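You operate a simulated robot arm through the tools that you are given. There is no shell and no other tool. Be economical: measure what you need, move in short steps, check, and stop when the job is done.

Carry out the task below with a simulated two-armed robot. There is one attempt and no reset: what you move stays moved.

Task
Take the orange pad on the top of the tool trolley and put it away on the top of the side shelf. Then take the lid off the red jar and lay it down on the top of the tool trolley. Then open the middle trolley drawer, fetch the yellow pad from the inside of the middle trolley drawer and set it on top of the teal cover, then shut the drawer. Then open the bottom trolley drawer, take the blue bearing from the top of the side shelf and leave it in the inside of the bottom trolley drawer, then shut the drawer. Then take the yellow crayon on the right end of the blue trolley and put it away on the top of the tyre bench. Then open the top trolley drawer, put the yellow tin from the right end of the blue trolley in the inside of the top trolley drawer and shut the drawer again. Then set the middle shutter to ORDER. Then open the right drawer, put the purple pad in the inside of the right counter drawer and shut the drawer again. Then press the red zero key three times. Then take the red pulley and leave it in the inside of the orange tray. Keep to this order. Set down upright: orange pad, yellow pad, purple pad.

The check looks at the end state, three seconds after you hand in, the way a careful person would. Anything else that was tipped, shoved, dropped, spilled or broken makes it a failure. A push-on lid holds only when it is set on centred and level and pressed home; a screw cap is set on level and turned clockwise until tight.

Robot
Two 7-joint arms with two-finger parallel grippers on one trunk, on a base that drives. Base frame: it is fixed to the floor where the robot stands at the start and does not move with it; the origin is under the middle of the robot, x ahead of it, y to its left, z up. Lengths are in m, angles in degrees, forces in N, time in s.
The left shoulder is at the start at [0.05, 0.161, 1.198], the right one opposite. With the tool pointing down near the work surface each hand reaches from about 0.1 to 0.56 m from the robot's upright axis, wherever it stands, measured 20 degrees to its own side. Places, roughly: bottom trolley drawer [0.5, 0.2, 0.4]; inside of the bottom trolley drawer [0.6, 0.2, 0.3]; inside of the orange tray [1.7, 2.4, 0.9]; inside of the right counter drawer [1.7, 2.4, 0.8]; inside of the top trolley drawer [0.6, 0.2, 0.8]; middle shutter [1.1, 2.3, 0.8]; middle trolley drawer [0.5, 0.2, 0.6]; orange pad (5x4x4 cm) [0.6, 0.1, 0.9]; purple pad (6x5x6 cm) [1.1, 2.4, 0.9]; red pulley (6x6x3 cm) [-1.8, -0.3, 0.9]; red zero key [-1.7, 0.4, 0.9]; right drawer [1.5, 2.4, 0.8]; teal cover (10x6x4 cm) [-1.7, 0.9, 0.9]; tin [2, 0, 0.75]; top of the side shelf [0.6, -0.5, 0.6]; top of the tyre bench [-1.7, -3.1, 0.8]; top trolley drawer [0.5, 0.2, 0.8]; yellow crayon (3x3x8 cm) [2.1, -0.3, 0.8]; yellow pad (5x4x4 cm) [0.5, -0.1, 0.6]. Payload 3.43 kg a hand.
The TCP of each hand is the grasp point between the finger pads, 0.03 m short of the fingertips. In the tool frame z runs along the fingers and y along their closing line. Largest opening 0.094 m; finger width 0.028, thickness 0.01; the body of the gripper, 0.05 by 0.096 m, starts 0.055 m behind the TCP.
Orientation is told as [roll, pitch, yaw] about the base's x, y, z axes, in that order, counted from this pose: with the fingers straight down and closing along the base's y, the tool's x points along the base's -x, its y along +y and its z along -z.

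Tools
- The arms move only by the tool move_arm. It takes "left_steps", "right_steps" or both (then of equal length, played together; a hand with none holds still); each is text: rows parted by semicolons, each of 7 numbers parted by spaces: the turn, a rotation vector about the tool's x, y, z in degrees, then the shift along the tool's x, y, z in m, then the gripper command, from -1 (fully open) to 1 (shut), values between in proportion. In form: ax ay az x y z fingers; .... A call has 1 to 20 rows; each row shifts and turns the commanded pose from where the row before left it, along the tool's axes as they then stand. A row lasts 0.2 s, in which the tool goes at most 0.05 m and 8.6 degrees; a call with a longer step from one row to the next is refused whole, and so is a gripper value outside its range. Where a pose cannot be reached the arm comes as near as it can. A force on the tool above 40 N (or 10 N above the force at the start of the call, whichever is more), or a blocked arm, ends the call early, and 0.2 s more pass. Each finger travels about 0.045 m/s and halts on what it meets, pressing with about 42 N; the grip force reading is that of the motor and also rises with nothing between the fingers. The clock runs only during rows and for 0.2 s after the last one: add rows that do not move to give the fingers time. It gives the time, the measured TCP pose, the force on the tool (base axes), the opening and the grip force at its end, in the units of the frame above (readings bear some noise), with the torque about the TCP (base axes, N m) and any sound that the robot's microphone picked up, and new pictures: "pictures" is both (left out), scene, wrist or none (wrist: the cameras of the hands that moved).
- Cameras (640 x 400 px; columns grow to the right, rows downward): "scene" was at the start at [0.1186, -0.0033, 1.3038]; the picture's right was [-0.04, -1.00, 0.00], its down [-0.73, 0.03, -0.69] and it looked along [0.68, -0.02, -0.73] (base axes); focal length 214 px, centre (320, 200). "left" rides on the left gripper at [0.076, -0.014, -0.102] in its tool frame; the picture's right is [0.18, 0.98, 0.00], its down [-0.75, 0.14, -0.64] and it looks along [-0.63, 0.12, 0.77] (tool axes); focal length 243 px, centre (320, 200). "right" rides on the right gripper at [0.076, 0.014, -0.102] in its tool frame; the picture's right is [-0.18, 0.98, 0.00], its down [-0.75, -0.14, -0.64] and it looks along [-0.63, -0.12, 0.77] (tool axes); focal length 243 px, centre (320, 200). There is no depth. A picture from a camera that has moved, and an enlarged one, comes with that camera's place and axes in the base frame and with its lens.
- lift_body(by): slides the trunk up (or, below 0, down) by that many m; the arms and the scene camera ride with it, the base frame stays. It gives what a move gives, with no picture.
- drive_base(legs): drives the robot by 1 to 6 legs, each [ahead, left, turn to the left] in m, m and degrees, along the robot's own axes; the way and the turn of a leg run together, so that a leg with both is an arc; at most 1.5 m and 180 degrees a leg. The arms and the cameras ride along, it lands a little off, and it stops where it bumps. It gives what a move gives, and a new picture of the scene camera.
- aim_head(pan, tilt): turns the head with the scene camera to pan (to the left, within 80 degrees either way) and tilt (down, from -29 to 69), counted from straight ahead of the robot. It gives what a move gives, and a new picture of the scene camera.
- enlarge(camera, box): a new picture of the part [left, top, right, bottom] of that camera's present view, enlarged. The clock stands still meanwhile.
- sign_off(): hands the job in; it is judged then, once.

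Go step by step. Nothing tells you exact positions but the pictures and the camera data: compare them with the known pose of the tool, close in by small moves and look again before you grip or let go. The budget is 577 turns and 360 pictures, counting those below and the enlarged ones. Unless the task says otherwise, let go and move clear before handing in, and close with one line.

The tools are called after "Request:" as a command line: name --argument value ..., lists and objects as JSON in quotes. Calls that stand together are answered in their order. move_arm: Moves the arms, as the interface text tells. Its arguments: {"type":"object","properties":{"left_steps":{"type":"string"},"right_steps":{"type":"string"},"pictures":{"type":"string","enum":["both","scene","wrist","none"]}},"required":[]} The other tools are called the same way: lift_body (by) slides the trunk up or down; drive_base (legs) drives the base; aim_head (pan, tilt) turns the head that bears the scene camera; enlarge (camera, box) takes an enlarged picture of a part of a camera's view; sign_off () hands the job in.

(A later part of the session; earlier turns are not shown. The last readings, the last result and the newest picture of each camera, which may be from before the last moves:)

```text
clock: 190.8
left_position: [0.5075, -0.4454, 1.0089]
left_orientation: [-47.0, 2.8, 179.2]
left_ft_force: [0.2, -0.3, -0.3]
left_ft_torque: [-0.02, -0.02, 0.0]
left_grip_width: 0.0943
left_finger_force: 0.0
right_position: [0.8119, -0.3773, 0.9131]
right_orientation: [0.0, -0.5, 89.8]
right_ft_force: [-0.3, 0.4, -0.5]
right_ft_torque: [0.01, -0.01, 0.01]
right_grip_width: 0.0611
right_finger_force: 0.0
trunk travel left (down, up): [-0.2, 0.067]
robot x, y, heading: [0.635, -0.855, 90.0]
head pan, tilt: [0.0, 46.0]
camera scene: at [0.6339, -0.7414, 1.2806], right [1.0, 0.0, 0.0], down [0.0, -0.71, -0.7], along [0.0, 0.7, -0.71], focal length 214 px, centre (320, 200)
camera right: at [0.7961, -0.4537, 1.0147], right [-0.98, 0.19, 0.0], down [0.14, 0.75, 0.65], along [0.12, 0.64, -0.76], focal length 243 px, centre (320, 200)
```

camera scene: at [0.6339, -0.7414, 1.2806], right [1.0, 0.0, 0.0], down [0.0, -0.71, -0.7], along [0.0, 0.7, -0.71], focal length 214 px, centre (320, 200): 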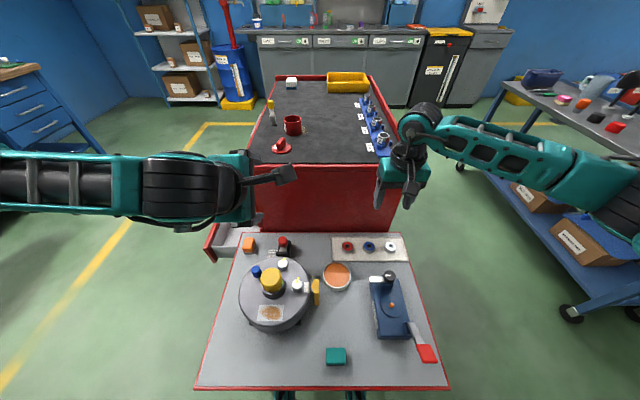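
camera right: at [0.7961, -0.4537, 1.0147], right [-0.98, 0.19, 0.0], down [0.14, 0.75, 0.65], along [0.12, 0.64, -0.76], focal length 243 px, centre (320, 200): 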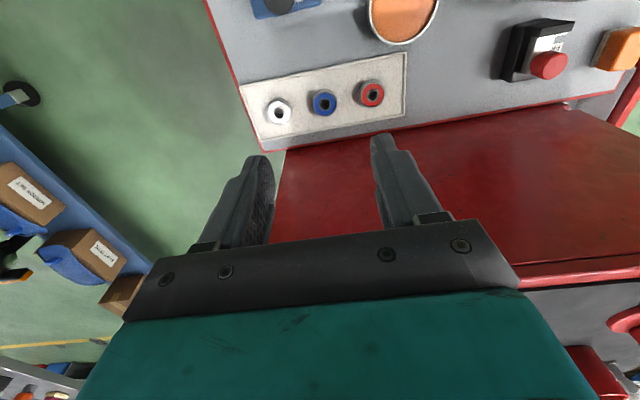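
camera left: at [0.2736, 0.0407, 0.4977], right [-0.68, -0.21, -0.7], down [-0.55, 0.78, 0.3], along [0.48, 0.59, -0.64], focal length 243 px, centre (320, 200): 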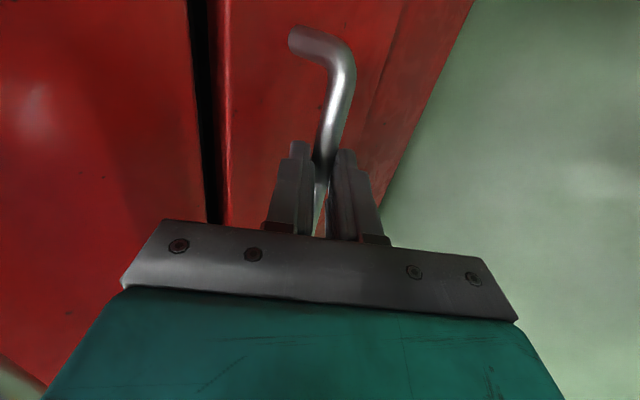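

The base pitched slightly, as if touching something, so I back off 3 cm and then centre over the blue ring.

Request:
drive_base --legs '[[-0.03, 0, 0]]'

Request:
move_arm --right_steps "0 0 0 -0.04 -0.005 0.03 -0.3; 0 0 0 -0.04 0 0.04 -0.3; 0 0 0 0 0 0.04 -0.3; 0 0 0 0 0 0.04 -0.3; 0 0 0 0 0 0 -0.3" --pictures "both"

```text
clock: 191.6
left_position: [0.5081, -0.4701, 1.006]
left_orientation: [-46.8, 2.7, 179.3]
left_ft_force: [-0.5, 0.3, 0.1]
left_ft_torque: [0.01, 0.01, 0.02]
left_grip_width: 0.094
left_finger_force: 0.0
right_position: [0.8116, -0.4021, 0.9093]
right_orientation: [0.1, -0.2, 89.8]
right_ft_force: [-0.5, -0.4, 0.6]
right_ft_torque: [0.03, 0.02, -0.03]
right_grip_width: 0.0612
right_finger_force: 0.2
trunk travel left (down, up): [-0.2, 0.067]
robot x, y, heading: [0.6341, -0.8831, 90.1]
head pan, tilt: [0.0, 46.0]
camera scene: at [0.6337, -0.7645, 1.2801], right [1.0, 0.0, 0.0], down [0.0, -0.72, -0.7], along [0.0, 0.7, -0.72], focal length 214 px, centre (320, 200)
```

scene: 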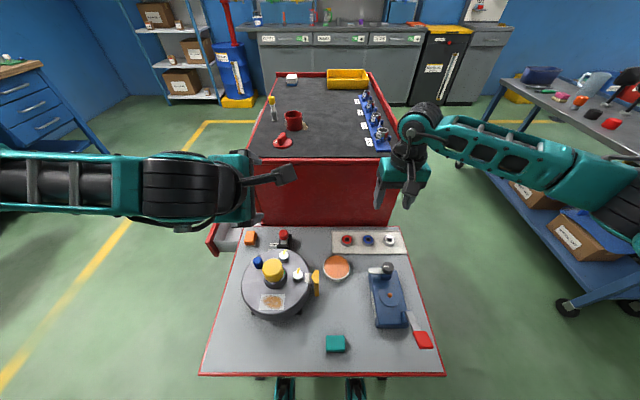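

```text
refused: row 1 steps farther than a row can; nothing moved
```

Request:
lift_body --by -0.12

Request:
move_arm --right_steps "0 0 0 -0.03 -0.002 0 -0.3; 0 0 0 -0.03 -0.002 0 -0.3; 0 0 0 -0.025 0 0 -0.3; 0 0 0 0 0 0.04 -0.3; 0 0 0 0 0 0.04 -0.3; 0 0 0 0 0 0 -0.3" --pictures "wrist"

```text
clock: 193.1
left_position: [0.5079, -0.4697, 0.8839]
left_orientation: [-46.7, 2.8, 179.4]
left_ft_force: [0.0, -0.1, 0.6]
left_ft_torque: [0.02, -0.01, 0.02]
left_grip_width: 0.0939
left_finger_force: 0.2
right_position: [0.8111, -0.4017, 0.7908]
right_orientation: [-0.1, -0.3, 89.9]
right_ft_force: [0.0, -0.6, 0.0]
right_ft_torque: [-0.01, -0.01, 0.0]
right_grip_width: 0.0611
right_finger_force: 0.1
trunk travel left (down, up): [-0.08, 0.187]
robot x, y, heading: [0.6341, -0.8842, 90.1]
head pan, tilt: [0.0, 46.0]
```

```text
clock: 194.5
left_position: [0.5078, -0.4683, 0.8857]
left_orientation: [-46.7, 2.8, 179.4]
left_ft_force: [0.2, 0.1, 0.1]
left_ft_torque: [-0.03, -0.01, -0.01]
left_grip_width: 0.0941
left_finger_force: 0.0
right_position: [0.816, -0.3148, 0.709]
right_orientation: [0.1, -0.3, 89.9]
right_ft_force: [0.2, 0.1, -0.7]
right_ft_torque: [0.02, -0.01, -0.02]
right_grip_width: 0.0613
right_finger_force: 0.0
trunk travel left (down, up): [-0.08, 0.187]
robot x, y, heading: [0.6367, -0.8821, 90.3]
head pan, tilt: [0.0, 46.0]
camera right: at [0.8005, -0.3912, 0.8124], right [-0.98, 0.19, 0.0], down [0.14, 0.75, 0.64], along [0.12, 0.63, -0.76], focal length 243 px, centre (320, 200)
```

right: 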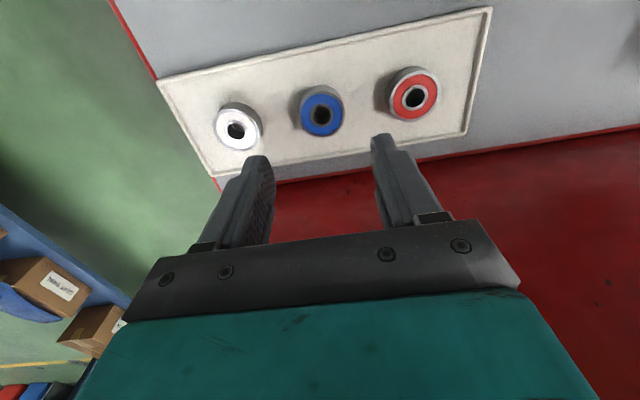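

Request:
move_arm --right_steps "0 0 0 -0.004 0.001 0.03 -0.3; 0 0 0 0 0 0.03 -0.3; 0 0 0 0 0 0.015 -0.3; 0 0 0 0 0 0 -0.3" --pictures "wrist"

Request:
enlarge --camera "right" --box '[220, 90, 420, 210]'

```text
clock: 195.5
left_position: [0.5071, -0.4687, 0.8858]
left_orientation: [-46.7, 2.7, 179.3]
left_ft_force: [-0.1, -0.4, -1.0]
left_ft_torque: [0.0, 0.02, -0.01]
left_grip_width: 0.094
left_finger_force: 0.1
right_position: [0.8155, -0.311, 0.6364]
right_orientation: [0.0, -0.2, 89.9]
right_ft_force: [0.0, -0.6, 0.2]
right_ft_torque: [-0.01, 0.0, 0.03]
right_grip_width: 0.0608
right_finger_force: 0.1
trunk travel left (down, up): [-0.08, 0.187]
robot x, y, heading: [0.6336, -0.8885, 90.2]
head pan, tilt: [0.0, 46.0]
camera right: at [0.7994, -0.3883, 0.7377], right [-0.98, 0.19, 0.0], down [0.14, 0.75, 0.64], along [0.12, 0.63, -0.76], focal length 243 px, centre (320, 200)
```

right: 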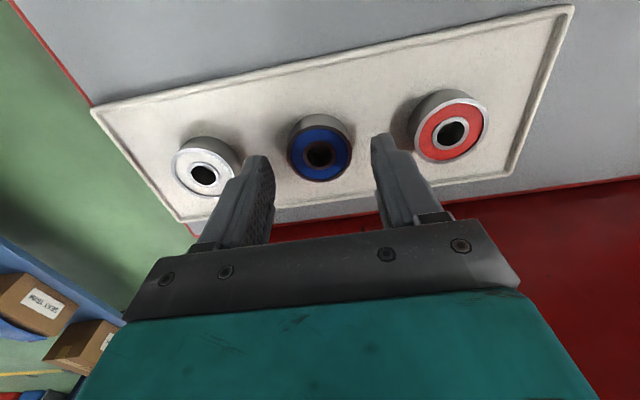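

```text
3.20 times, centred on (320, 150) of right
camera zoom: at [0.7994, -0.3883, 0.7377], right [-0.98, 0.19, 0.0], down [0.14, 0.75, 0.64], along [0.12, 0.63, -0.76], focal length 776 px, centre (320, 360)
```

zoom: 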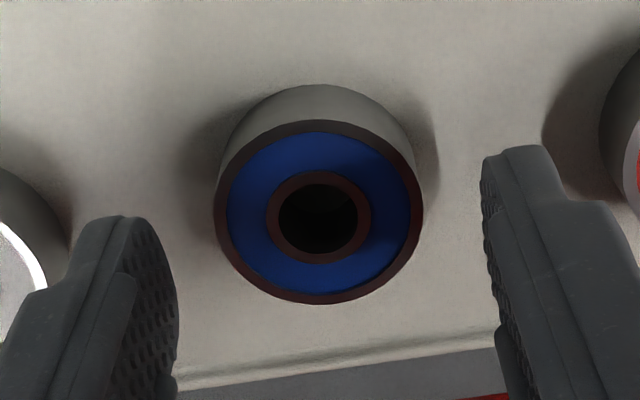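

Request:
move_arm --right_steps "0 0 0 -0.003 0 0.012 -0.3; 0 0 0 0 0 0.01 -0.3; 0 0 0 0 0 0 -0.3" --pictures "wrist"

```text
clock: 196.3
left_position: [0.5087, -0.4698, 0.8855]
left_orientation: [-46.6, 2.9, 179.3]
left_ft_force: [-0.3, 0.6, -0.5]
left_ft_torque: [-0.01, 0.01, 0.01]
left_grip_width: 0.094
left_finger_force: 0.1
right_position: [0.8142, -0.3082, 0.6145]
right_orientation: [0.0, -0.2, 89.9]
right_ft_force: [0.4, -2.9, 6.0]
right_ft_torque: [-0.17, 0.07, 0.05]
right_grip_width: 0.0612
right_finger_force: 0.0
trunk travel left (down, up): [-0.08, 0.187]
robot x, y, heading: [0.6331, -0.8823, 89.9]
head pan, tilt: [0.0, 46.0]
camera right: at [0.799, -0.3852, 0.7165], right [-0.98, 0.19, 0.0], down [0.14, 0.75, 0.64], along [0.12, 0.63, -0.76], focal length 243 px, centre (320, 200)
```

right: 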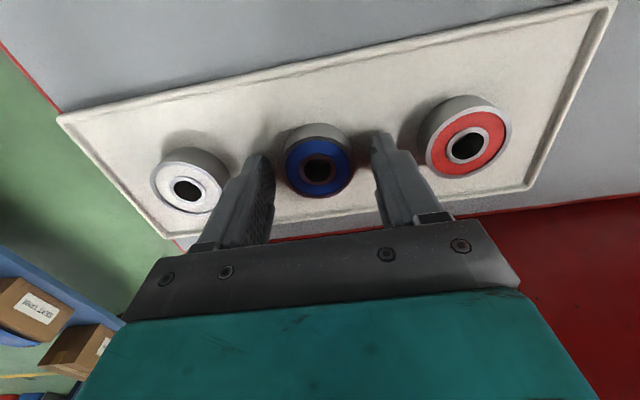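

Request:
move_arm --right_steps "0 0 0 0 0 -0.002 -0.3; 0 0 0 0 0 0 0.3; 0 0 0 0 0 0 1; 0 0 0 0 0 0 1; 0 0 0 0 0 0 1; 0 0 0 0 0 -0.02 1; 0 0 0 0 0 -0.03 1; 0 0 0 0 0 0 1" --pictures "wrist"

```text
clock: 198.1
left_position: [0.508, -0.4685, 0.8852]
left_orientation: [-46.7, 2.7, 179.2]
left_ft_force: [-0.7, 0.2, -0.6]
left_ft_torque: [0.0, 0.01, 0.0]
left_grip_width: 0.0939
left_finger_force: 0.0
right_position: [0.8142, -0.3092, 0.6647]
right_orientation: [0.0, -0.2, 89.8]
right_ft_force: [0.5, -0.2, -0.5]
right_ft_torque: [0.03, 0.02, -0.01]
right_grip_width: 0.0404
right_finger_force: 42.4
trunk travel left (down, up): [-0.08, 0.187]
robot x, y, heading: [0.6372, -0.885, 90.1]
head pan, tilt: [0.0, 46.0]
camera right: at [0.7992, -0.3857, 0.768], right [-0.98, 0.19, 0.0], down [0.14, 0.75, 0.64], along [0.12, 0.63, -0.77], focal length 243 px, centre (320, 200)
```

right: 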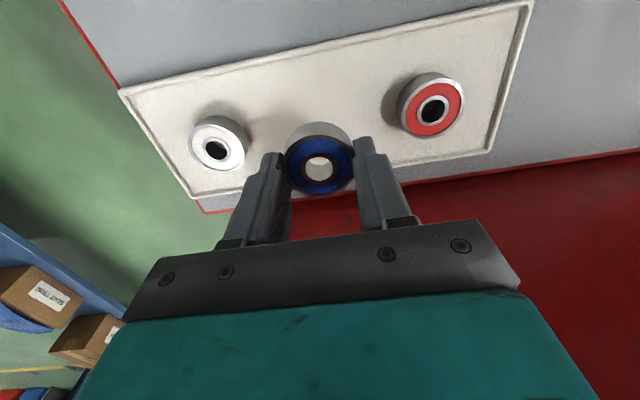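

The bearing is held. Lift, retract, and drive back around to the open bottom drawer.

Request:
move_arm --right_steps "0 0 0 0 0 -0.04 1; 0 0 0 0 0 -0.04 1; 0 0 0 0 0 -0.04 1; 0 0 0 0 0 -0.04 1; 0 0 0 0 0 -0.04 1; 0 0 0 0.03 0.0 -0.03 1; 0 0 0 0.04 0.0 0 1; 0 0 0 0.04 0.0 0 1; 0 0 0 0.04 0.0 0 1; 0 0 0 0.04 0.0 0 1" --pictures "none"

Request:
drive_base --legs '[[-0.4, 0, 0], [0, 1.32, 0], [0, 0, -90]]'

```text
clock: 200.3
left_position: [0.508, -0.47, 0.8863]
left_orientation: [-46.8, 2.8, 179.4]
left_ft_force: [-0.1, -0.1, 0.3]
left_ft_torque: [0.03, 0.03, 0.01]
left_grip_width: 0.0939
left_finger_force: 0.1
right_position: [0.8131, -0.5002, 0.8934]
right_orientation: [0.1, -0.2, 89.8]
right_ft_force: [0.2, -0.6, -1.1]
right_ft_torque: [0.02, 0.0, -0.03]
right_grip_width: 0.0406
right_finger_force: 41.7
trunk travel left (down, up): [-0.08, 0.187]
robot x, y, heading: [0.6364, -0.8842, 90.1]
head pan, tilt: [0.0, 46.0]
```

```text
clock: 212.9
left_position: [-0.2854, -1.169, 0.8865]
left_orientation: [-46.7, 2.8, 89.7]
left_ft_force: [-1.2, 1.3, -0.7]
left_ft_torque: [0.0, 0.02, 0.01]
left_grip_width: 0.0939
left_finger_force: 0.1
right_position: [-0.314, -1.4722, 0.892]
right_orientation: [0.0, -0.2, 0.3]
right_ft_force: [0.2, -0.4, -1.1]
right_ft_torque: [-0.01, 0.02, -0.02]
right_grip_width: 0.0403
right_finger_force: 42.4
trunk travel left (down, up): [-0.08, 0.187]
robot x, y, heading: [-0.6988, -1.2952, 0.6]
head pan, tilt: [0.0, 46.0]
camera scene: at [-0.5799, -1.2972, 1.1598], right [0.01, -1.0, 0.0], down [-0.72, -0.01, -0.69], along [0.69, 0.01, -0.72], focal length 214 px, centre (320, 200)
```

scene: 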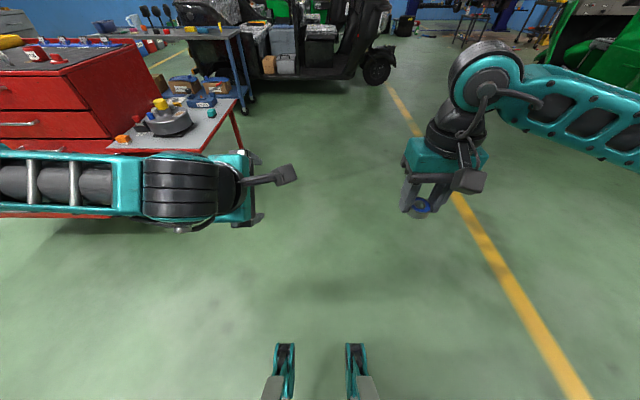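

Request:
drive_base --legs '[[0, 1.38, -0.6], [0.3, 0, 0]]'

```text
clock: 221.5
left_position: [0.0226, 0.2104, 0.8852]
left_orientation: [-46.7, 2.8, 88.4]
left_ft_force: [0.3, 0.2, 0.1]
left_ft_torque: [-0.01, -0.01, -0.01]
left_grip_width: 0.0941
left_finger_force: 0.0
right_position: [-0.0134, -0.0963, 0.8938]
right_orientation: [0.1, -0.2, -1.2]
right_ft_force: [-1.0, -0.5, -0.7]
right_ft_torque: [0.02, -0.02, 0.01]
right_grip_width: 0.0403
right_finger_force: 42.2
trunk travel left (down, up): [-0.08, 0.187]
robot x, y, heading: [-0.3939, 0.0901, -0.8]
head pan, tilt: [0.0, 46.0]
camera scene: at [-0.2738, 0.0877, 1.1598], right [-0.02, -1.0, 0.0], down [-0.72, 0.01, -0.69], along [0.69, -0.01, -0.72], focal length 214 px, centre (320, 200)
```

scene: 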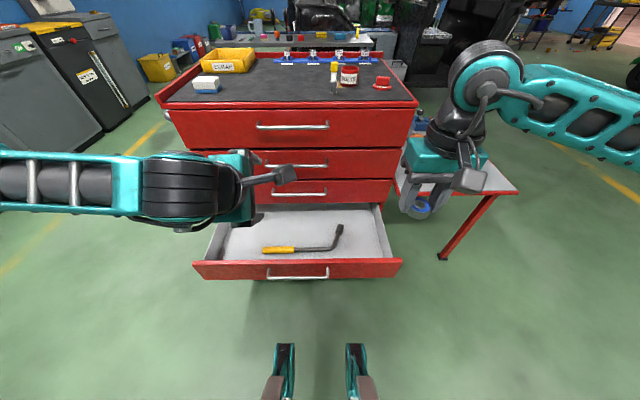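

Request:
drive_base --legs '[[0.08, 0, 0.8]]'

Request:
lift_body --by -0.08

Request:
move_arm --right_steps "0 0 0 -0.04 0 0 1; 0 0 0 -0.04 0 0 1; 0 0 0 -0.04 0 0 1; 0 0 0 -0.03 0 0 1; 0 0 0 0 0 0.04 1; 0 0 0 0 0 0.04 1; 0 0 0 0 0 0.04 1; 0 0 0 0 0 0.04 1; 0 0 0 0 0 0.04 1; 0 0 0 0 0 0 1" --pictures "both"

```text
clock: 222.6
left_position: [0.102, 0.2145, 0.8853]
left_orientation: [-46.7, 2.8, 89.1]
left_ft_force: [-0.2, -1.1, -0.1]
left_ft_torque: [0.04, -0.03, 0.01]
left_grip_width: 0.0937
left_finger_force: 0.1
right_position: [0.0685, -0.0906, 0.8927]
right_orientation: [0.1, -0.2, -0.4]
right_ft_force: [1.0, 0.3, -0.3]
right_ft_torque: [0.02, 0.01, 0.02]
right_grip_width: 0.0403
right_finger_force: 41.4
trunk travel left (down, up): [-0.08, 0.187]
robot x, y, heading: [-0.3135, 0.0884, -0.3]
head pan, tilt: [0.0, 46.0]
camera scene: at [-0.1939, 0.0885, 1.1598], right [0.0, -1.0, 0.0], down [-0.72, 0.0, -0.69], along [0.69, 0.0, -0.72], focal length 214 px, centre (320, 200)
```

scene: 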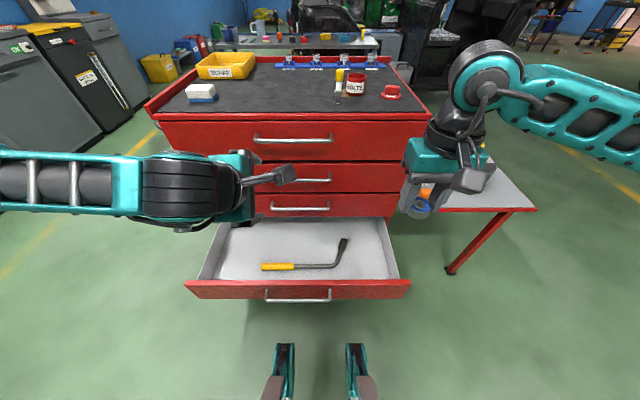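

```text
clock: 223.8
left_position: [0.1019, 0.2151, 0.8063]
left_orientation: [-46.7, 2.8, 89.0]
left_ft_force: [0.2, 0.3, 0.1]
left_ft_torque: [0.0, 0.01, 0.0]
left_grip_width: 0.0942
left_finger_force: 0.0
right_position: [0.0691, -0.0911, 0.8129]
right_orientation: [0.0, -0.2, -0.4]
right_ft_force: [-0.6, -0.8, -0.4]
right_ft_torque: [-0.02, -0.01, 0.0]
right_grip_width: 0.0403
right_finger_force: 42.1
trunk travel left (down, up): [0.0, 0.267]
robot x, y, heading: [-0.3138, 0.0888, -0.0]
head pan, tilt: [0.0, 46.0]
```

```text
clock: 226.0
left_position: [0.1008, 0.2146, 0.8058]
left_orientation: [-46.7, 2.8, 89.1]
left_ft_force: [0.0, 0.0, -0.3]
left_ft_torque: [0.0, -0.01, 0.03]
left_grip_width: 0.0939
left_finger_force: 0.0
right_position: [0.2208, -0.0906, 0.6131]
right_orientation: [-0.1, -0.2, -0.4]
right_ft_force: [-0.4, 0.4, -0.7]
right_ft_torque: [0.02, -0.02, 0.0]
right_grip_width: 0.0401
right_finger_force: 41.8
trunk travel left (down, up): [0.0, 0.267]
robot x, y, heading: [-0.315, 0.0905, 0.0]
head pan, tilt: [0.0, 46.0]
camera scene: at [-0.1941, 0.0885, 1.0798], right [0.0, -1.0, 0.0], down [-0.72, 0.0, -0.69], along [0.69, 0.0, -0.72], focal length 214 px, centre (320, 200)
camera right: at [0.1428, -0.0758, 0.715], right [0.19, 0.98, 0.0], down [0.75, -0.15, 0.64], along [0.63, -0.12, -0.76], focal length 243 px, centre (320, 200)
```

scene: 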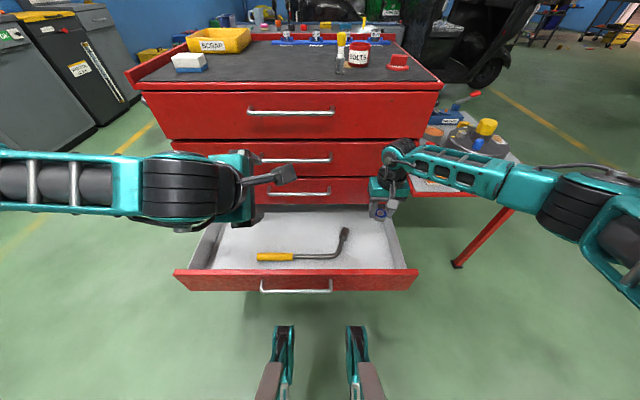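
right: 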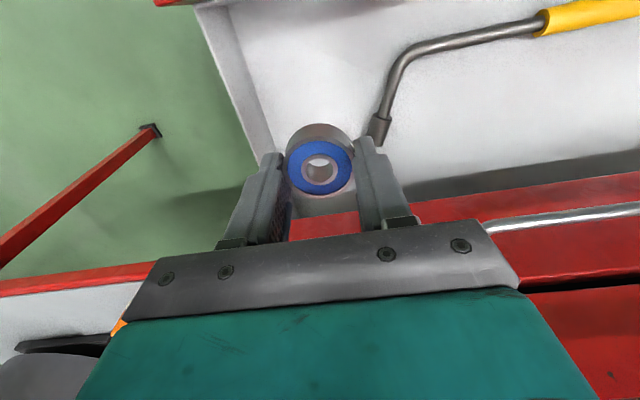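

Request:
move_arm --right_steps "0 0 0 0.01 0.005 0.04 1; 0 0 0 0.01 0 0.04 1; 0 0 0 0 0 0.04 1; 0 0 0 0 0 0.04 1; 0 0 0 0 0 0.04 1; 0 0 0 0 0 0 1" --pictures "both"

```text
clock: 227.4
left_position: [0.1009, 0.2155, 0.8045]
left_orientation: [-46.7, 2.8, 89.0]
left_ft_force: [-0.1, 0.6, -1.0]
left_ft_torque: [0.02, -0.02, -0.02]
left_grip_width: 0.094
left_finger_force: 0.0
right_position: [0.201, -0.0857, 0.4124]
right_orientation: [0.0, -0.1, -0.2]
right_ft_force: [0.9, -0.3, -0.6]
right_ft_torque: [-0.02, -0.01, 0.01]
right_grip_width: 0.0405
right_finger_force: 41.8
trunk travel left (down, up): [0.0, 0.267]
robot x, y, heading: [-0.3146, 0.0852, -0.2]
head pan, tilt: [0.0, 46.0]
camera scene: at [-0.1942, 0.0886, 1.0798], right [0.0, -1.0, 0.0], down [-0.72, 0.0, -0.69], along [0.69, 0.0, -0.72], focal length 214 px, centre (320, 200)
camera right: at [0.1231, -0.0709, 0.515], right [0.19, 0.98, 0.0], down [0.75, -0.15, 0.64], along [0.63, -0.12, -0.76], focal length 243 px, centre (320, 200)
```

scene: 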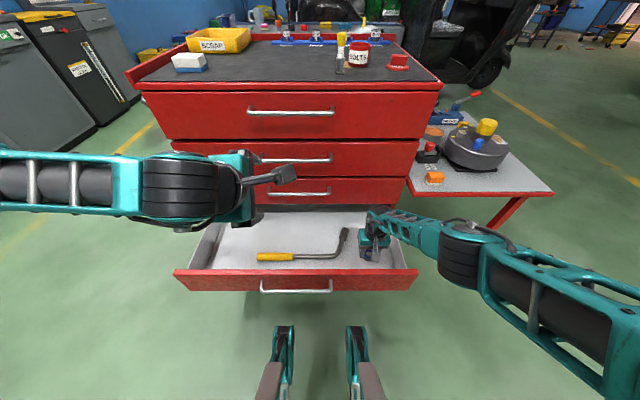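
right: 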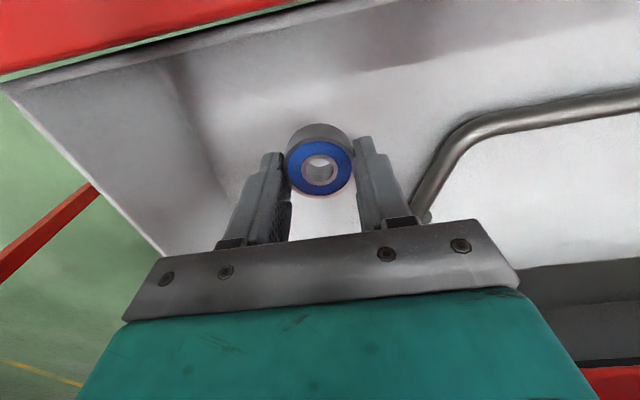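

Request:
move_arm --right_steps "0 0 0 0 0 0.03 1; 0 0 0 0 0 0.02 1; 0 0 0 0 0 0.006 1; 0 0 0 0 0 0.005 1; 0 0 0 0 0 0.004 1; 0 0 0 0 0 0 1" --pictures "wrist"

```text
clock: 228.8
left_position: [0.1025, 0.2141, 0.8049]
left_orientation: [-46.6, 2.8, 89.1]
left_ft_force: [-0.3, -0.4, -0.4]
left_ft_torque: [0.0, -0.02, 0.0]
left_grip_width: 0.0937
left_finger_force: 0.0
right_position: [0.1672, -0.093, 0.3688]
right_orientation: [0.0, -0.2, -0.4]
right_ft_force: [0.1, 0.5, -0.6]
right_ft_torque: [-0.01, 0.0, -0.04]
right_grip_width: 0.0406
right_finger_force: 42.0
right hand out of reach, approached as far as the arm can: row 1, 2, 3, 4
trunk travel left (down, up): [0.0, 0.267]
robot x, y, heading: [-0.3161, 0.0899, -0.3]
head pan, tilt: [0.0, 46.0]
camera right: at [0.0902, -0.0778, 0.4722], right [0.19, 0.98, 0.0], down [0.75, -0.15, 0.64], along [0.63, -0.12, -0.76], focal length 243 px, centre (320, 200)
```

right: 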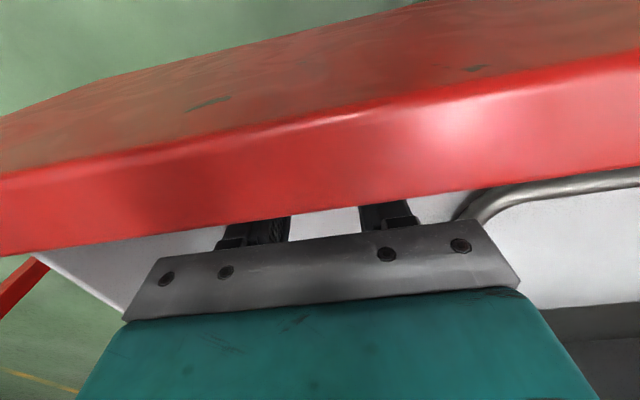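

Reach-limited here. I raise the hand, drive 0.1 m closer (feet pass under the drawer), and lower again.

Request:
move_arm --right_steps "0 0 0 0 0 -0.04 1; 0 0 0 0 0 -0.04 1; 0 0 0 0 0 -0.03 1; 0 0 0 0 0 0 1" --pictures "none"

Request:
drive_base --legs '[[0.06, 0, 0.3]]'

```text
clock: 229.8
left_position: [0.1017, 0.2155, 0.8055]
left_orientation: [-46.7, 2.8, 89.0]
left_ft_force: [0.0, 0.4, -0.5]
left_ft_torque: [-0.02, -0.01, 0.01]
left_grip_width: 0.0938
left_finger_force: 0.1
right_position: [0.1713, -0.0942, 0.4792]
right_orientation: [0.0, -0.2, -0.4]
right_ft_force: [-0.6, -0.5, -0.9]
right_ft_torque: [0.01, 0.01, -0.03]
right_grip_width: 0.0406
right_finger_force: 42.2
trunk travel left (down, up): [0.0, 0.267]
robot x, y, heading: [-0.3156, 0.0856, -0.2]
head pan, tilt: [0.0, 46.0]
```

```text
clock: 230.7
left_position: [0.1611, 0.2172, 0.8056]
left_orientation: [-46.7, 2.8, 89.3]
left_ft_force: [0.3, -0.5, 0.1]
left_ft_torque: [0.01, 0.0, -0.02]
left_grip_width: 0.094
left_finger_force: 0.0
right_position: [0.2324, -0.0894, 0.4791]
right_orientation: [0.0, -0.2, -0.1]
right_ft_force: [-0.6, 1.2, -0.9]
right_ft_torque: [0.0, 0.0, 0.02]
right_grip_width: 0.0405
right_finger_force: 41.8
trunk travel left (down, up): [0.0, 0.267]
robot x, y, heading: [-0.2551, 0.0913, -0.1]
head pan, tilt: [0.0, 46.0]
camera scene: at [-0.1338, 0.0891, 1.0798], right [0.0, -1.0, 0.0], down [-0.72, 0.0, -0.69], along [0.69, 0.0, -0.72], focal length 214 px, centre (320, 200)
```

scene: 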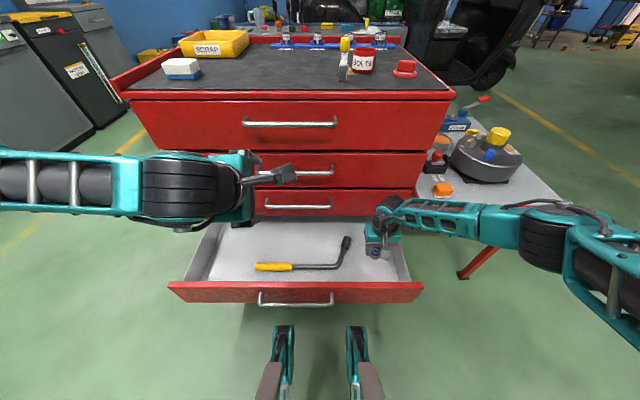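

Request:
move_arm --right_steps "0 0 0 0.02 0 0.03 1; 0 0 0 0.02 0 0.04 1; 0 0 0 0 0 0.03 1; 0 0 0 0 0 0.015 1; 0 0 0 0 0 0.01 1; 0 0 0 0 0 0 1" --pictures "wrist"

```text
clock: 232.1
left_position: [0.1616, 0.2165, 0.8058]
left_orientation: [-46.7, 2.9, 89.4]
left_ft_force: [0.8, -0.5, 0.2]
left_ft_torque: [0.0, 0.02, -0.02]
left_grip_width: 0.094
left_finger_force: 0.1
right_position: [0.1921, -0.0908, 0.3548]
right_orientation: [0.0, -0.3, -0.1]
right_ft_force: [0.7, 0.4, -1.0]
right_ft_torque: [-0.03, 0.0, -0.01]
right_grip_width: 0.0404
right_finger_force: 42.3
trunk travel left (down, up): [0.0, 0.267]
robot x, y, heading: [-0.2534, 0.0917, 0.0]
head pan, tilt: [0.0, 46.0]
camera right: at [0.115, -0.076, 0.457], right [0.19, 0.98, 0.0], down [0.75, -0.14, 0.64], along [0.63, -0.12, -0.76], focal length 243 px, centre (320, 200)
```

right: 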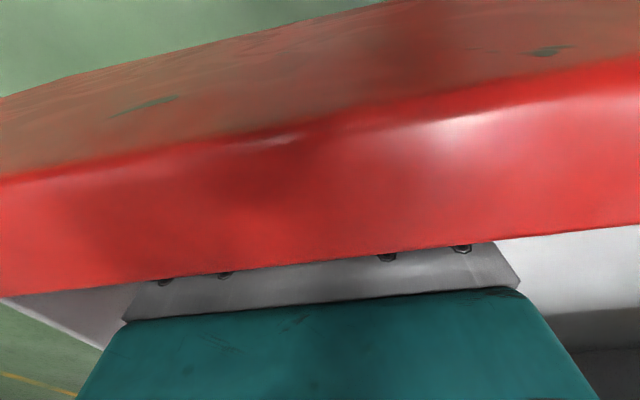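

Request:
move_arm --right_steps "0 0 0 0 0 0.005 1; 0 0 0 0 0 0.004 1; 0 0 0 0 0 0.004 1; 0 0 0 0 0 0 1" --pictures "none"

Request:
move_arm --right_steps "0 0 0 0 0 0.004 1; 0 0 0 0 0 0.003 1; 0 0 0 0 0 0 1" --pictures "none"

```text
clock: 232.9
left_position: [0.1602, 0.2173, 0.8062]
left_orientation: [-46.8, 2.9, 89.4]
left_ft_force: [0.0, -0.2, -0.3]
left_ft_torque: [0.01, 0.01, 0.01]
left_grip_width: 0.0939
left_finger_force: 0.2
right_position: [0.1997, -0.0909, 0.3494]
right_orientation: [0.0, -0.8, -0.3]
right_ft_force: [1.2, -1.9, 19.1]
right_ft_torque: [-0.22, 0.29, 0.08]
right_grip_width: 0.0402
right_finger_force: 41.9
trunk travel left (down, up): [0.0, 0.267]
robot x, y, heading: [-0.2512, 0.0911, 0.1]
head pan, tilt: [0.0, 46.0]
stopped in row 3 (right hand): the force on the tool passed its limit (the readings are from after the stop); the commanded pose is now the measured one
```

```text
clock: 233.2
left_position: [0.1603, 0.2169, 0.8056]
left_orientation: [-46.9, 2.9, 89.3]
left_ft_force: [-0.7, 0.2, 0.4]
left_ft_torque: [0.0, 0.0, 0.0]
left_grip_width: 0.0941
left_finger_force: 0.1
right_position: [0.205, -0.0907, 0.3491]
right_orientation: [0.1, -1.3, -0.2]
right_ft_force: [1.4, -0.8, 18.7]
right_ft_torque: [-0.27, 0.29, 0.14]
right_grip_width: 0.0404
right_finger_force: 41.8
trunk travel left (down, up): [0.0, 0.267]
robot x, y, heading: [-0.2529, 0.0921, 0.2]
head pan, tilt: [0.0, 46.0]
stopped in row 1 (right hand): the force on the tool passed its limit (the readings are from after the stop); the commanded pose is now the measured one
```

Request:
enlarge --camera "scene" --box '[300, 190, 460, 310]'

```text
3.33 times, centred on (380, 250) of scene
camera zoom: at [-0.1347, 0.0894, 1.0798], right [0.0, -1.0, 0.0], down [-0.72, 0.0, -0.7], along [0.7, 0.0, -0.72], focal length 715 px, centre (120, 33)
```

zoom: 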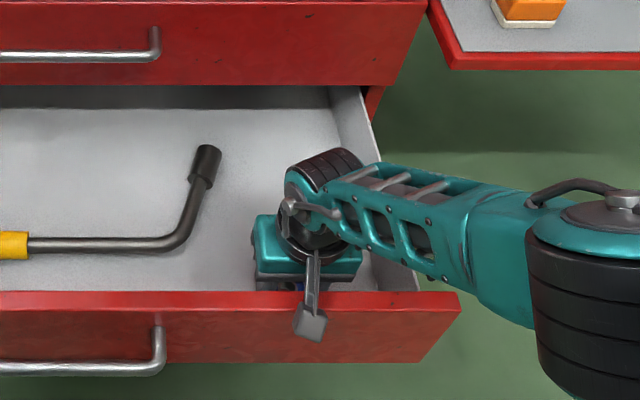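

The camera bracket seems to be touching the drawer's front panel. I raise, move the base closer, and place further back in the drawer.

Request:
move_arm --right_steps "0 0 0 0 0 -0.04 1; 0 0 0 0 0 -0.04 1; 0 0 0 0 0 -0.03 1; 0 0 0 0 0 0 1" --pictures "none"

Request:
drive_base --legs '[[0.06, 0, 0]]'

```text
clock: 234.2
left_position: [0.16, 0.2169, 0.8052]
left_orientation: [-46.7, 2.8, 89.3]
left_ft_force: [0.2, -0.1, -0.4]
left_ft_torque: [0.0, -0.02, 0.01]
left_grip_width: 0.0939
left_finger_force: 0.0
right_position: [0.2008, -0.0921, 0.4564]
right_orientation: [0.1, -1.0, -0.3]
right_ft_force: [-0.2, -0.5, -2.2]
right_ft_torque: [0.0, -0.04, 0.01]
right_grip_width: 0.0403
right_finger_force: 41.8
trunk travel left (down, up): [0.0, 0.267]
robot x, y, heading: [-0.2543, 0.0913, 0.5]
head pan, tilt: [0.0, 46.0]
```

```text
clock: 235.2
left_position: [0.2203, 0.2166, 0.8061]
left_orientation: [-46.7, 2.9, 89.2]
left_ft_force: [-0.7, 0.1, -0.5]
left_ft_torque: [0.0, -0.01, 0.01]
left_grip_width: 0.0939
left_finger_force: 0.2
right_position: [0.2604, -0.0911, 0.4567]
right_orientation: [0.2, -1.0, -0.3]
right_ft_force: [-0.4, 0.2, -0.2]
right_ft_torque: [-0.02, -0.03, 0.02]
right_grip_width: 0.0406
right_finger_force: 42.3
trunk travel left (down, up): [0.0, 0.267]
robot x, y, heading: [-0.1922, 0.0881, 0.1]
head pan, tilt: [0.0, 46.0]
camera scene: at [-0.0745, 0.0891, 1.0798], right [0.0, -1.0, 0.0], down [-0.72, 0.0, -0.69], along [0.69, 0.0, -0.72], focal length 214 px, centre (320, 200)
```

scene: 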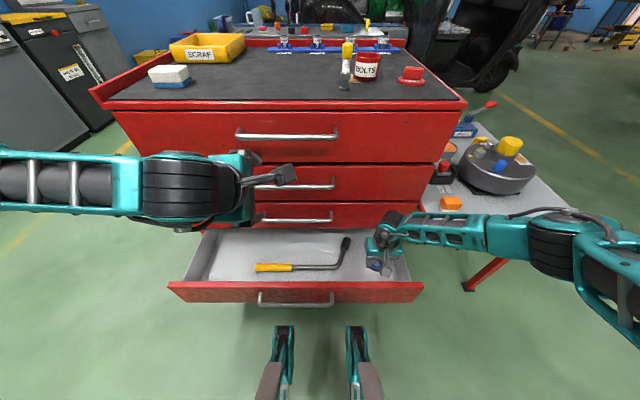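

Rechecking: the floor of this drawer should be at ~0.317 by analogy with the middle one, so that contact was the floor. (The base also nudged the drawer in by 6 cm, which is harmless.) I lower again here and release.

Request:
move_arm --right_steps "0 1 0 0 0 0.04 1; 0 0 0 0 0 0.04 1; 0 0 0 0 0 0.018 1; 0 0 0 0 0 0.004 1; 0 0 0 0 0 0 1" --pictures "wrist"

```text
clock: 236.4
left_position: [0.219, 0.2172, 0.8062]
left_orientation: [-46.7, 2.8, 89.3]
left_ft_force: [0.5, 0.2, -0.9]
left_ft_torque: [0.0, 0.02, -0.04]
left_grip_width: 0.0943
left_finger_force: 0.0
right_position: [0.2616, -0.0894, 0.3547]
right_orientation: [0.1, -0.1, -0.2]
right_ft_force: [0.1, 0.6, -1.0]
right_ft_torque: [0.0, -0.01, -0.01]
right_grip_width: 0.0403
right_finger_force: 42.1
trunk travel left (down, up): [0.0, 0.267]
robot x, y, heading: [-0.1956, 0.0897, 0.3]
head pan, tilt: [0.0, 46.0]
camera right: at [0.1831, -0.0764, 0.4576], right [0.19, 0.98, 0.0], down [0.75, -0.15, 0.64], along [0.63, -0.12, -0.77], focal length 243 px, centre (320, 200)
```

right: 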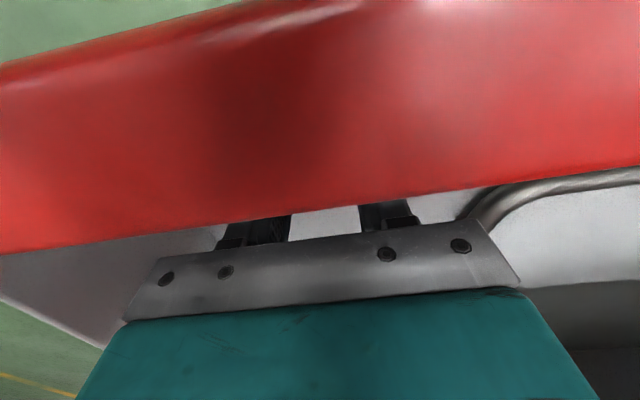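

Request:
move_arm --right_steps "0 0 0 0 0 0.003 1; 0 0 0 0 0 0 1" --pictures "none"

Request:
move_arm --right_steps "0 0 0 0 0 0.003 1; 0 0 0 0 0 0 1" --pictures "none"

```text
clock: 237.0
left_position: [0.2202, 0.2166, 0.8041]
left_orientation: [-46.7, 2.8, 89.3]
left_ft_force: [-0.4, 0.3, 0.4]
left_ft_torque: [0.01, 0.01, -0.02]
left_grip_width: 0.0941
left_finger_force: 0.1
right_position: [0.2603, -0.0911, 0.3527]
right_orientation: [0.2, 0.1, -0.3]
right_ft_force: [-0.4, 0.2, -0.1]
right_ft_torque: [0.0, -0.02, -0.02]
right_grip_width: 0.0405
right_finger_force: 42.2
trunk travel left (down, up): [0.0, 0.267]
robot x, y, heading: [-0.1947, 0.09, 0.2]
head pan, tilt: [0.0, 46.0]
```

```text
clock: 237.6
left_position: [0.2192, 0.2163, 0.8055]
left_orientation: [-46.7, 2.8, 89.3]
left_ft_force: [0.2, -0.5, 0.3]
left_ft_torque: [-0.01, 0.01, -0.04]
left_grip_width: 0.0943
left_finger_force: 0.1
right_position: [0.2594, -0.091, 0.3495]
right_orientation: [-0.1, -0.1, -0.3]
right_ft_force: [-0.6, -0.7, 6.7]
right_ft_torque: [-0.02, -0.16, -0.05]
right_grip_width: 0.0403
right_finger_force: 41.7
trunk travel left (down, up): [0.0, 0.267]
robot x, y, heading: [-0.1942, 0.0907, 0.1]
head pan, tilt: [0.0, 46.0]
```

Same contact height, so it is the floor. Release and lift out.

Request:
move_arm --right_steps "0 0 0 0 0 -0.001 0; 0 0 0 0 0 0 -0.3; 0 0 0 0 0 0 -0.3; 0 0 0 0 0 -0.03 -0.3; 0 0 0 0 0 -0.04 -0.3; 0 0 0 0 0 -0.04 -0.3; 0 0 0 0 0 -0.04 -0.3; 0 0 0 0 0 -0.04 -0.3; 0 0 0 0 0 -0.04 -0.3; 0 0 0 0.03 -0.02 -0.03 -0.3; 0 0 0 0.03 -0.03 -0.02 -0.3; 0 0 0 0.03 -0.03 -0.02 -0.3" --pictures "scene"

```text
clock: 240.2
left_position: [0.2192, 0.2161, 0.8056]
left_orientation: [-46.7, 2.8, 89.3]
left_ft_force: [0.6, -0.1, -0.4]
left_ft_torque: [-0.02, -0.01, -0.01]
left_grip_width: 0.0938
left_finger_force: 0.1
right_position: [0.1691, -0.1708, 0.6501]
right_orientation: [0.0, -0.1, -0.2]
right_ft_force: [-0.2, 0.0, -0.2]
right_ft_torque: [0.0, 0.01, 0.01]
right_grip_width: 0.0611
right_finger_force: 0.0
trunk travel left (down, up): [0.0, 0.267]
robot x, y, heading: [-0.1938, 0.0889, 0.3]
head pan, tilt: [0.0, 46.0]
camera scene: at [-0.0745, 0.0891, 1.0799], right [0.0, -1.0, 0.0], down [-0.72, 0.0, -0.69], along [0.69, 0.0, -0.72], focal length 214 px, centre (320, 200)
```

scene: 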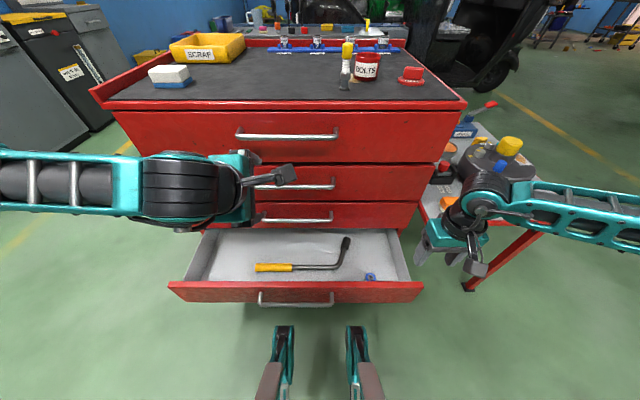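

Request:
enlarge --camera "scene" --box '[320, 230, 420, 300]'

Request:
lift_body --by 0.2

Request:
move_arm --right_steps "0 0 0 0.02 0 -0.04 -1; 0 0 0 0.02 0 -0.04 -1; 0 0 0 0.02 0 -0.04 -1; 0 0 0 0.02 0 -0.04 -1; 0 0 0 0 0 -0.04 -1" --left_steps "0 0 0 0 -0.0296 -0.027 -1; 0 0 0 0 -0.0296 -0.027 -1; 0 0 0 0 0 -0.03 -1; 0 0 0 0 0 -0.03 -1; 0 0 0 0 0 -0.03 -1" --pictures "none"

```text
5.71 times, centred on (370, 265) of scene
camera zoom: at [-0.0745, 0.0891, 1.0799], right [0.0, -1.0, 0.0], down [-0.72, 0.0, -0.69], along [0.69, 0.0, -0.72], focal length 1226 px, centre (34, -171)
```

zoom: 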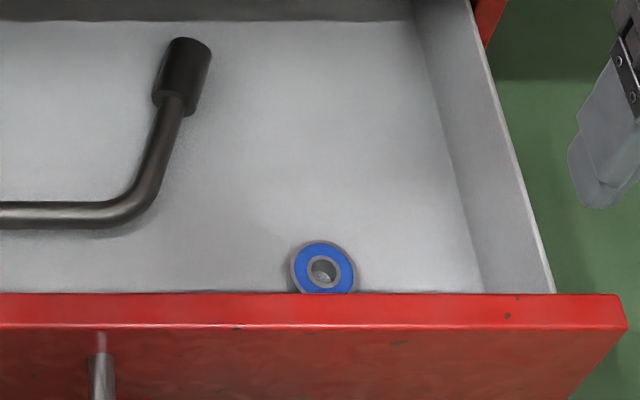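

```text
clock: 242.4
left_position: [0.2201, 0.2171, 1.005]
left_orientation: [-46.8, 2.8, 89.3]
left_ft_force: [-0.1, 0.6, 0.6]
left_ft_torque: [-0.01, 0.0, 0.02]
left_grip_width: 0.0941
left_finger_force: 0.1
right_position: [0.1696, -0.1695, 0.8495]
right_orientation: [0.1, 0.1, -0.3]
right_ft_force: [-0.2, -0.1, -0.1]
right_ft_torque: [0.0, 0.02, 0.0]
right_grip_width: 0.0611
right_finger_force: 0.0
trunk travel left (down, up): [-0.2, 0.067]
robot x, y, heading: [-0.1929, 0.09, -0.2]
head pan, tilt: [0.0, 46.0]
```

```text
clock: 243.6
left_position: [0.1664, 0.2195, 1.1543]
left_orientation: [-46.6, 2.7, 89.3]
left_ft_force: [0.7, 0.0, 0.0]
left_ft_torque: [0.0, 0.03, -0.04]
left_grip_width: 0.094
left_finger_force: 0.0
left hand out of reach, approached as far as the arm can: row 4, 5
right_position: [0.09, -0.1703, 1.0497]
right_orientation: [0.0, 0.0, -0.2]
right_ft_force: [0.1, 0.1, -0.8]
right_ft_torque: [0.01, -0.02, -0.03]
right_grip_width: 0.0941
right_finger_force: 0.0
trunk travel left (down, up): [-0.2, 0.067]
robot x, y, heading: [-0.1953, 0.0889, -0.1]
head pan, tilt: [0.0, 46.0]
```

The bearing lies flat in the drawer. The base front pushes this drawer, so I drive forward to shut it and watch.

Request:
drive_base --legs '[[0.13, 0, 0]]'

```text
clock: 244.9
left_position: [0.2969, 0.2195, 1.153]
left_orientation: [-46.6, 2.8, 89.2]
left_ft_force: [0.6, 0.1, 0.5]
left_ft_torque: [-0.01, -0.02, -0.02]
left_grip_width: 0.0938
left_finger_force: 0.0
right_position: [0.22, -0.1701, 1.0496]
right_orientation: [0.1, 0.0, -0.2]
right_ft_force: [-1.1, -0.2, -0.3]
right_ft_torque: [-0.01, 0.04, 0.02]
right_grip_width: 0.094
right_finger_force: 0.1
trunk travel left (down, up): [-0.2, 0.067]
robot x, y, heading: [-0.0655, 0.0896, -0.1]
head pan, tilt: [0.0, 46.0]
camera scene: at [0.0548, 0.0893, 1.2797], right [0.0, -1.0, 0.0], down [-0.72, 0.0, -0.69], along [0.69, 0.0, -0.72], focal length 214 px, centre (320, 200)
```

scene: 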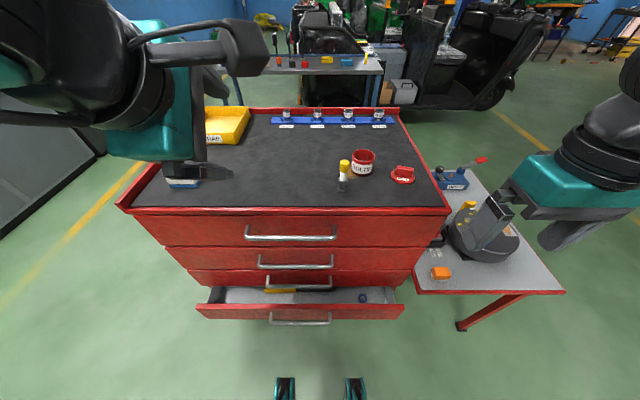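

Request:
drive_base --legs '[[0.085, 0, 0]]'

Request:
drive_base --legs '[[0.03, 0, 0]]'

Request:
enlarge --camera "scene" --box '[120, 200, 460, 360]'

```text
clock: 245.9
left_position: [0.3812, 0.2193, 1.1534]
left_orientation: [-46.7, 2.9, 89.3]
left_ft_force: [0.5, 0.2, 0.3]
left_ft_torque: [0.0, 0.0, 0.02]
left_grip_width: 0.0941
left_finger_force: 0.2
right_position: [0.3041, -0.1699, 1.0492]
right_orientation: [0.0, 0.0, -0.3]
right_ft_force: [0.3, -0.3, -0.8]
right_ft_torque: [0.01, 0.04, 0.01]
right_grip_width: 0.0942
right_finger_force: 0.0
trunk travel left (down, up): [-0.2, 0.067]
robot x, y, heading: [0.0195, 0.0887, 0.0]
head pan, tilt: [0.0, 46.0]
camera scene: at [0.14, 0.0894, 1.2797], right [0.0, -1.0, 0.0], down [-0.72, 0.0, -0.69], along [0.69, 0.0, -0.72], focal length 214 px, centre (320, 200)
```

scene: 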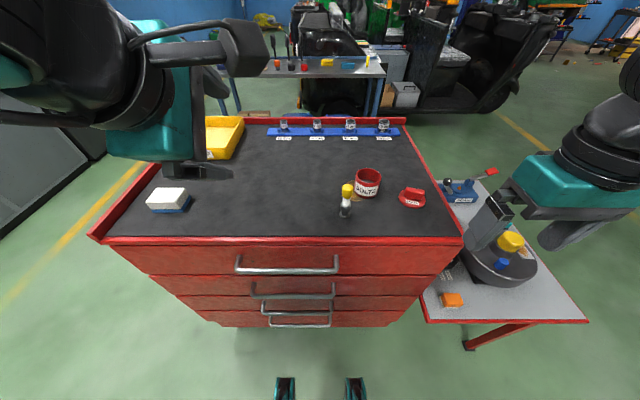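

```text
clock: 246.8
left_position: [0.3876, 0.2198, 1.1536]
left_orientation: [-46.6, 2.7, 89.3]
left_ft_force: [0.3, -0.2, -0.3]
left_ft_torque: [0.02, -0.02, -0.01]
left_grip_width: 0.0939
left_finger_force: 0.1
right_position: [0.3099, -0.1716, 1.0502]
right_orientation: [0.1, 0.1, -0.2]
right_ft_force: [0.1, 0.3, 1.2]
right_ft_torque: [0.04, 0.03, -0.03]
right_grip_width: 0.0937
right_finger_force: 0.0
trunk travel left (down, up): [-0.2, 0.067]
robot x, y, heading: [0.0285, 0.0872, 0.1]
head pan, tilt: [0.0, 46.0]
stopped in leg 1: the robot was blocked; the commanded pose is now the measured one
camera scene: at [0.1451, 0.0894, 1.2799], right [0.0, -1.0, 0.0], down [-0.72, 0.0, -0.7], along [0.7, 0.0, -0.72], focal length 214 px, centre (320, 200)
```

scene: 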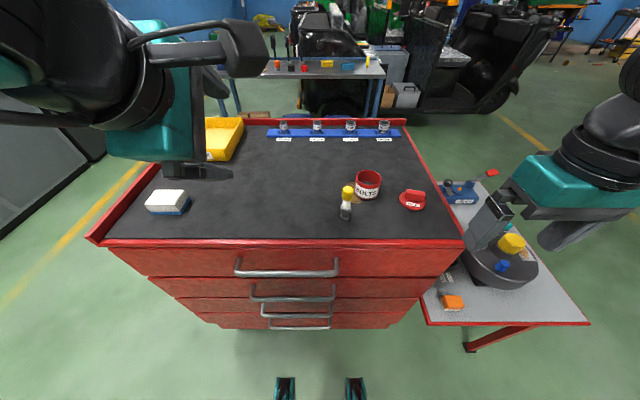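

```text
1.88 times, centred on (290, 280) of scene
camera zoom: at [0.1451, 0.0894, 1.2799], right [0.0, -1.0, 0.0], down [-0.72, 0.0, -0.7], along [0.7, 0.0, -0.72], focal length 404 px, centre (376, 49)
```

zoom: 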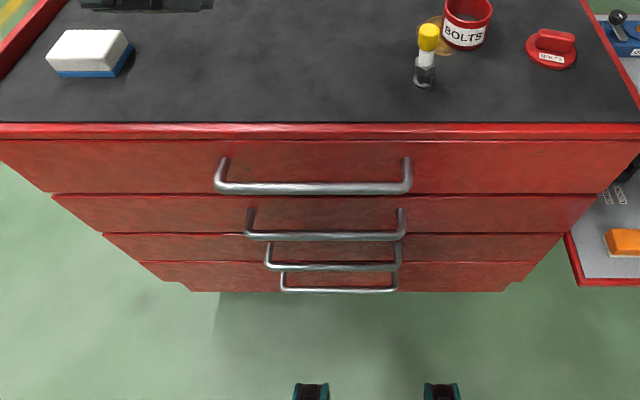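

Request:
drive_base --legs '[[-0.45, 0, 0]]'

Request:
enlarge --camera "scene" --box '[140, 130, 460, 290]'

```text
clock: 249.5
left_position: [-0.0614, 0.2186, 1.1542]
left_orientation: [-46.5, 2.8, 89.5]
left_ft_force: [-0.4, 0.4, -0.5]
left_ft_torque: [0.01, 0.02, 0.0]
left_grip_width: 0.0942
left_finger_force: 0.1
right_position: [-0.1366, -0.171, 1.0495]
right_orientation: [0.1, 0.0, 0.0]
right_ft_force: [-0.4, 0.4, -0.4]
right_ft_torque: [0.04, -0.03, 0.0]
right_grip_width: 0.0939
right_finger_force: 0.2
trunk travel left (down, up): [-0.2, 0.067]
robot x, y, heading: [-0.4232, 0.0867, 0.3]
head pan, tilt: [0.0, 46.0]
camera scene: at [-0.3017, 0.0884, 1.2799], right [0.01, -1.0, 0.0], down [-0.72, 0.0, -0.69], along [0.69, 0.0, -0.72], focal length 214 px, centre (320, 200)
```

scene: 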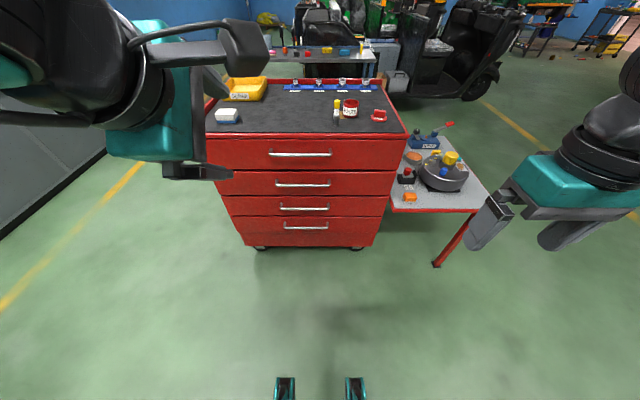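

```text
2.00 times, centred on (300, 210) of scene
camera zoom: at [-0.3017, 0.0884, 1.2799], right [0.01, -1.0, 0.0], down [-0.72, 0.0, -0.69], along [0.69, 0.0, -0.72], focal length 429 px, centre (360, 180)
```

zoom: 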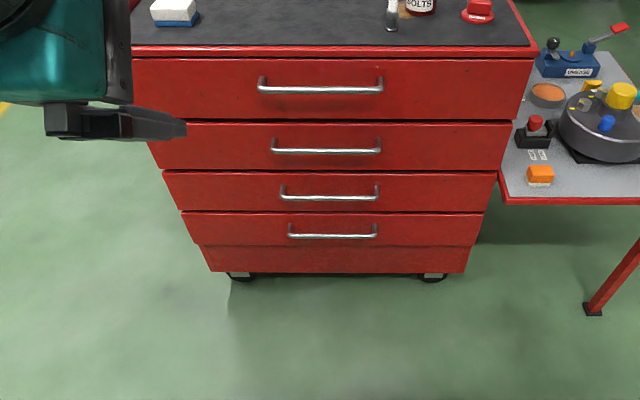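

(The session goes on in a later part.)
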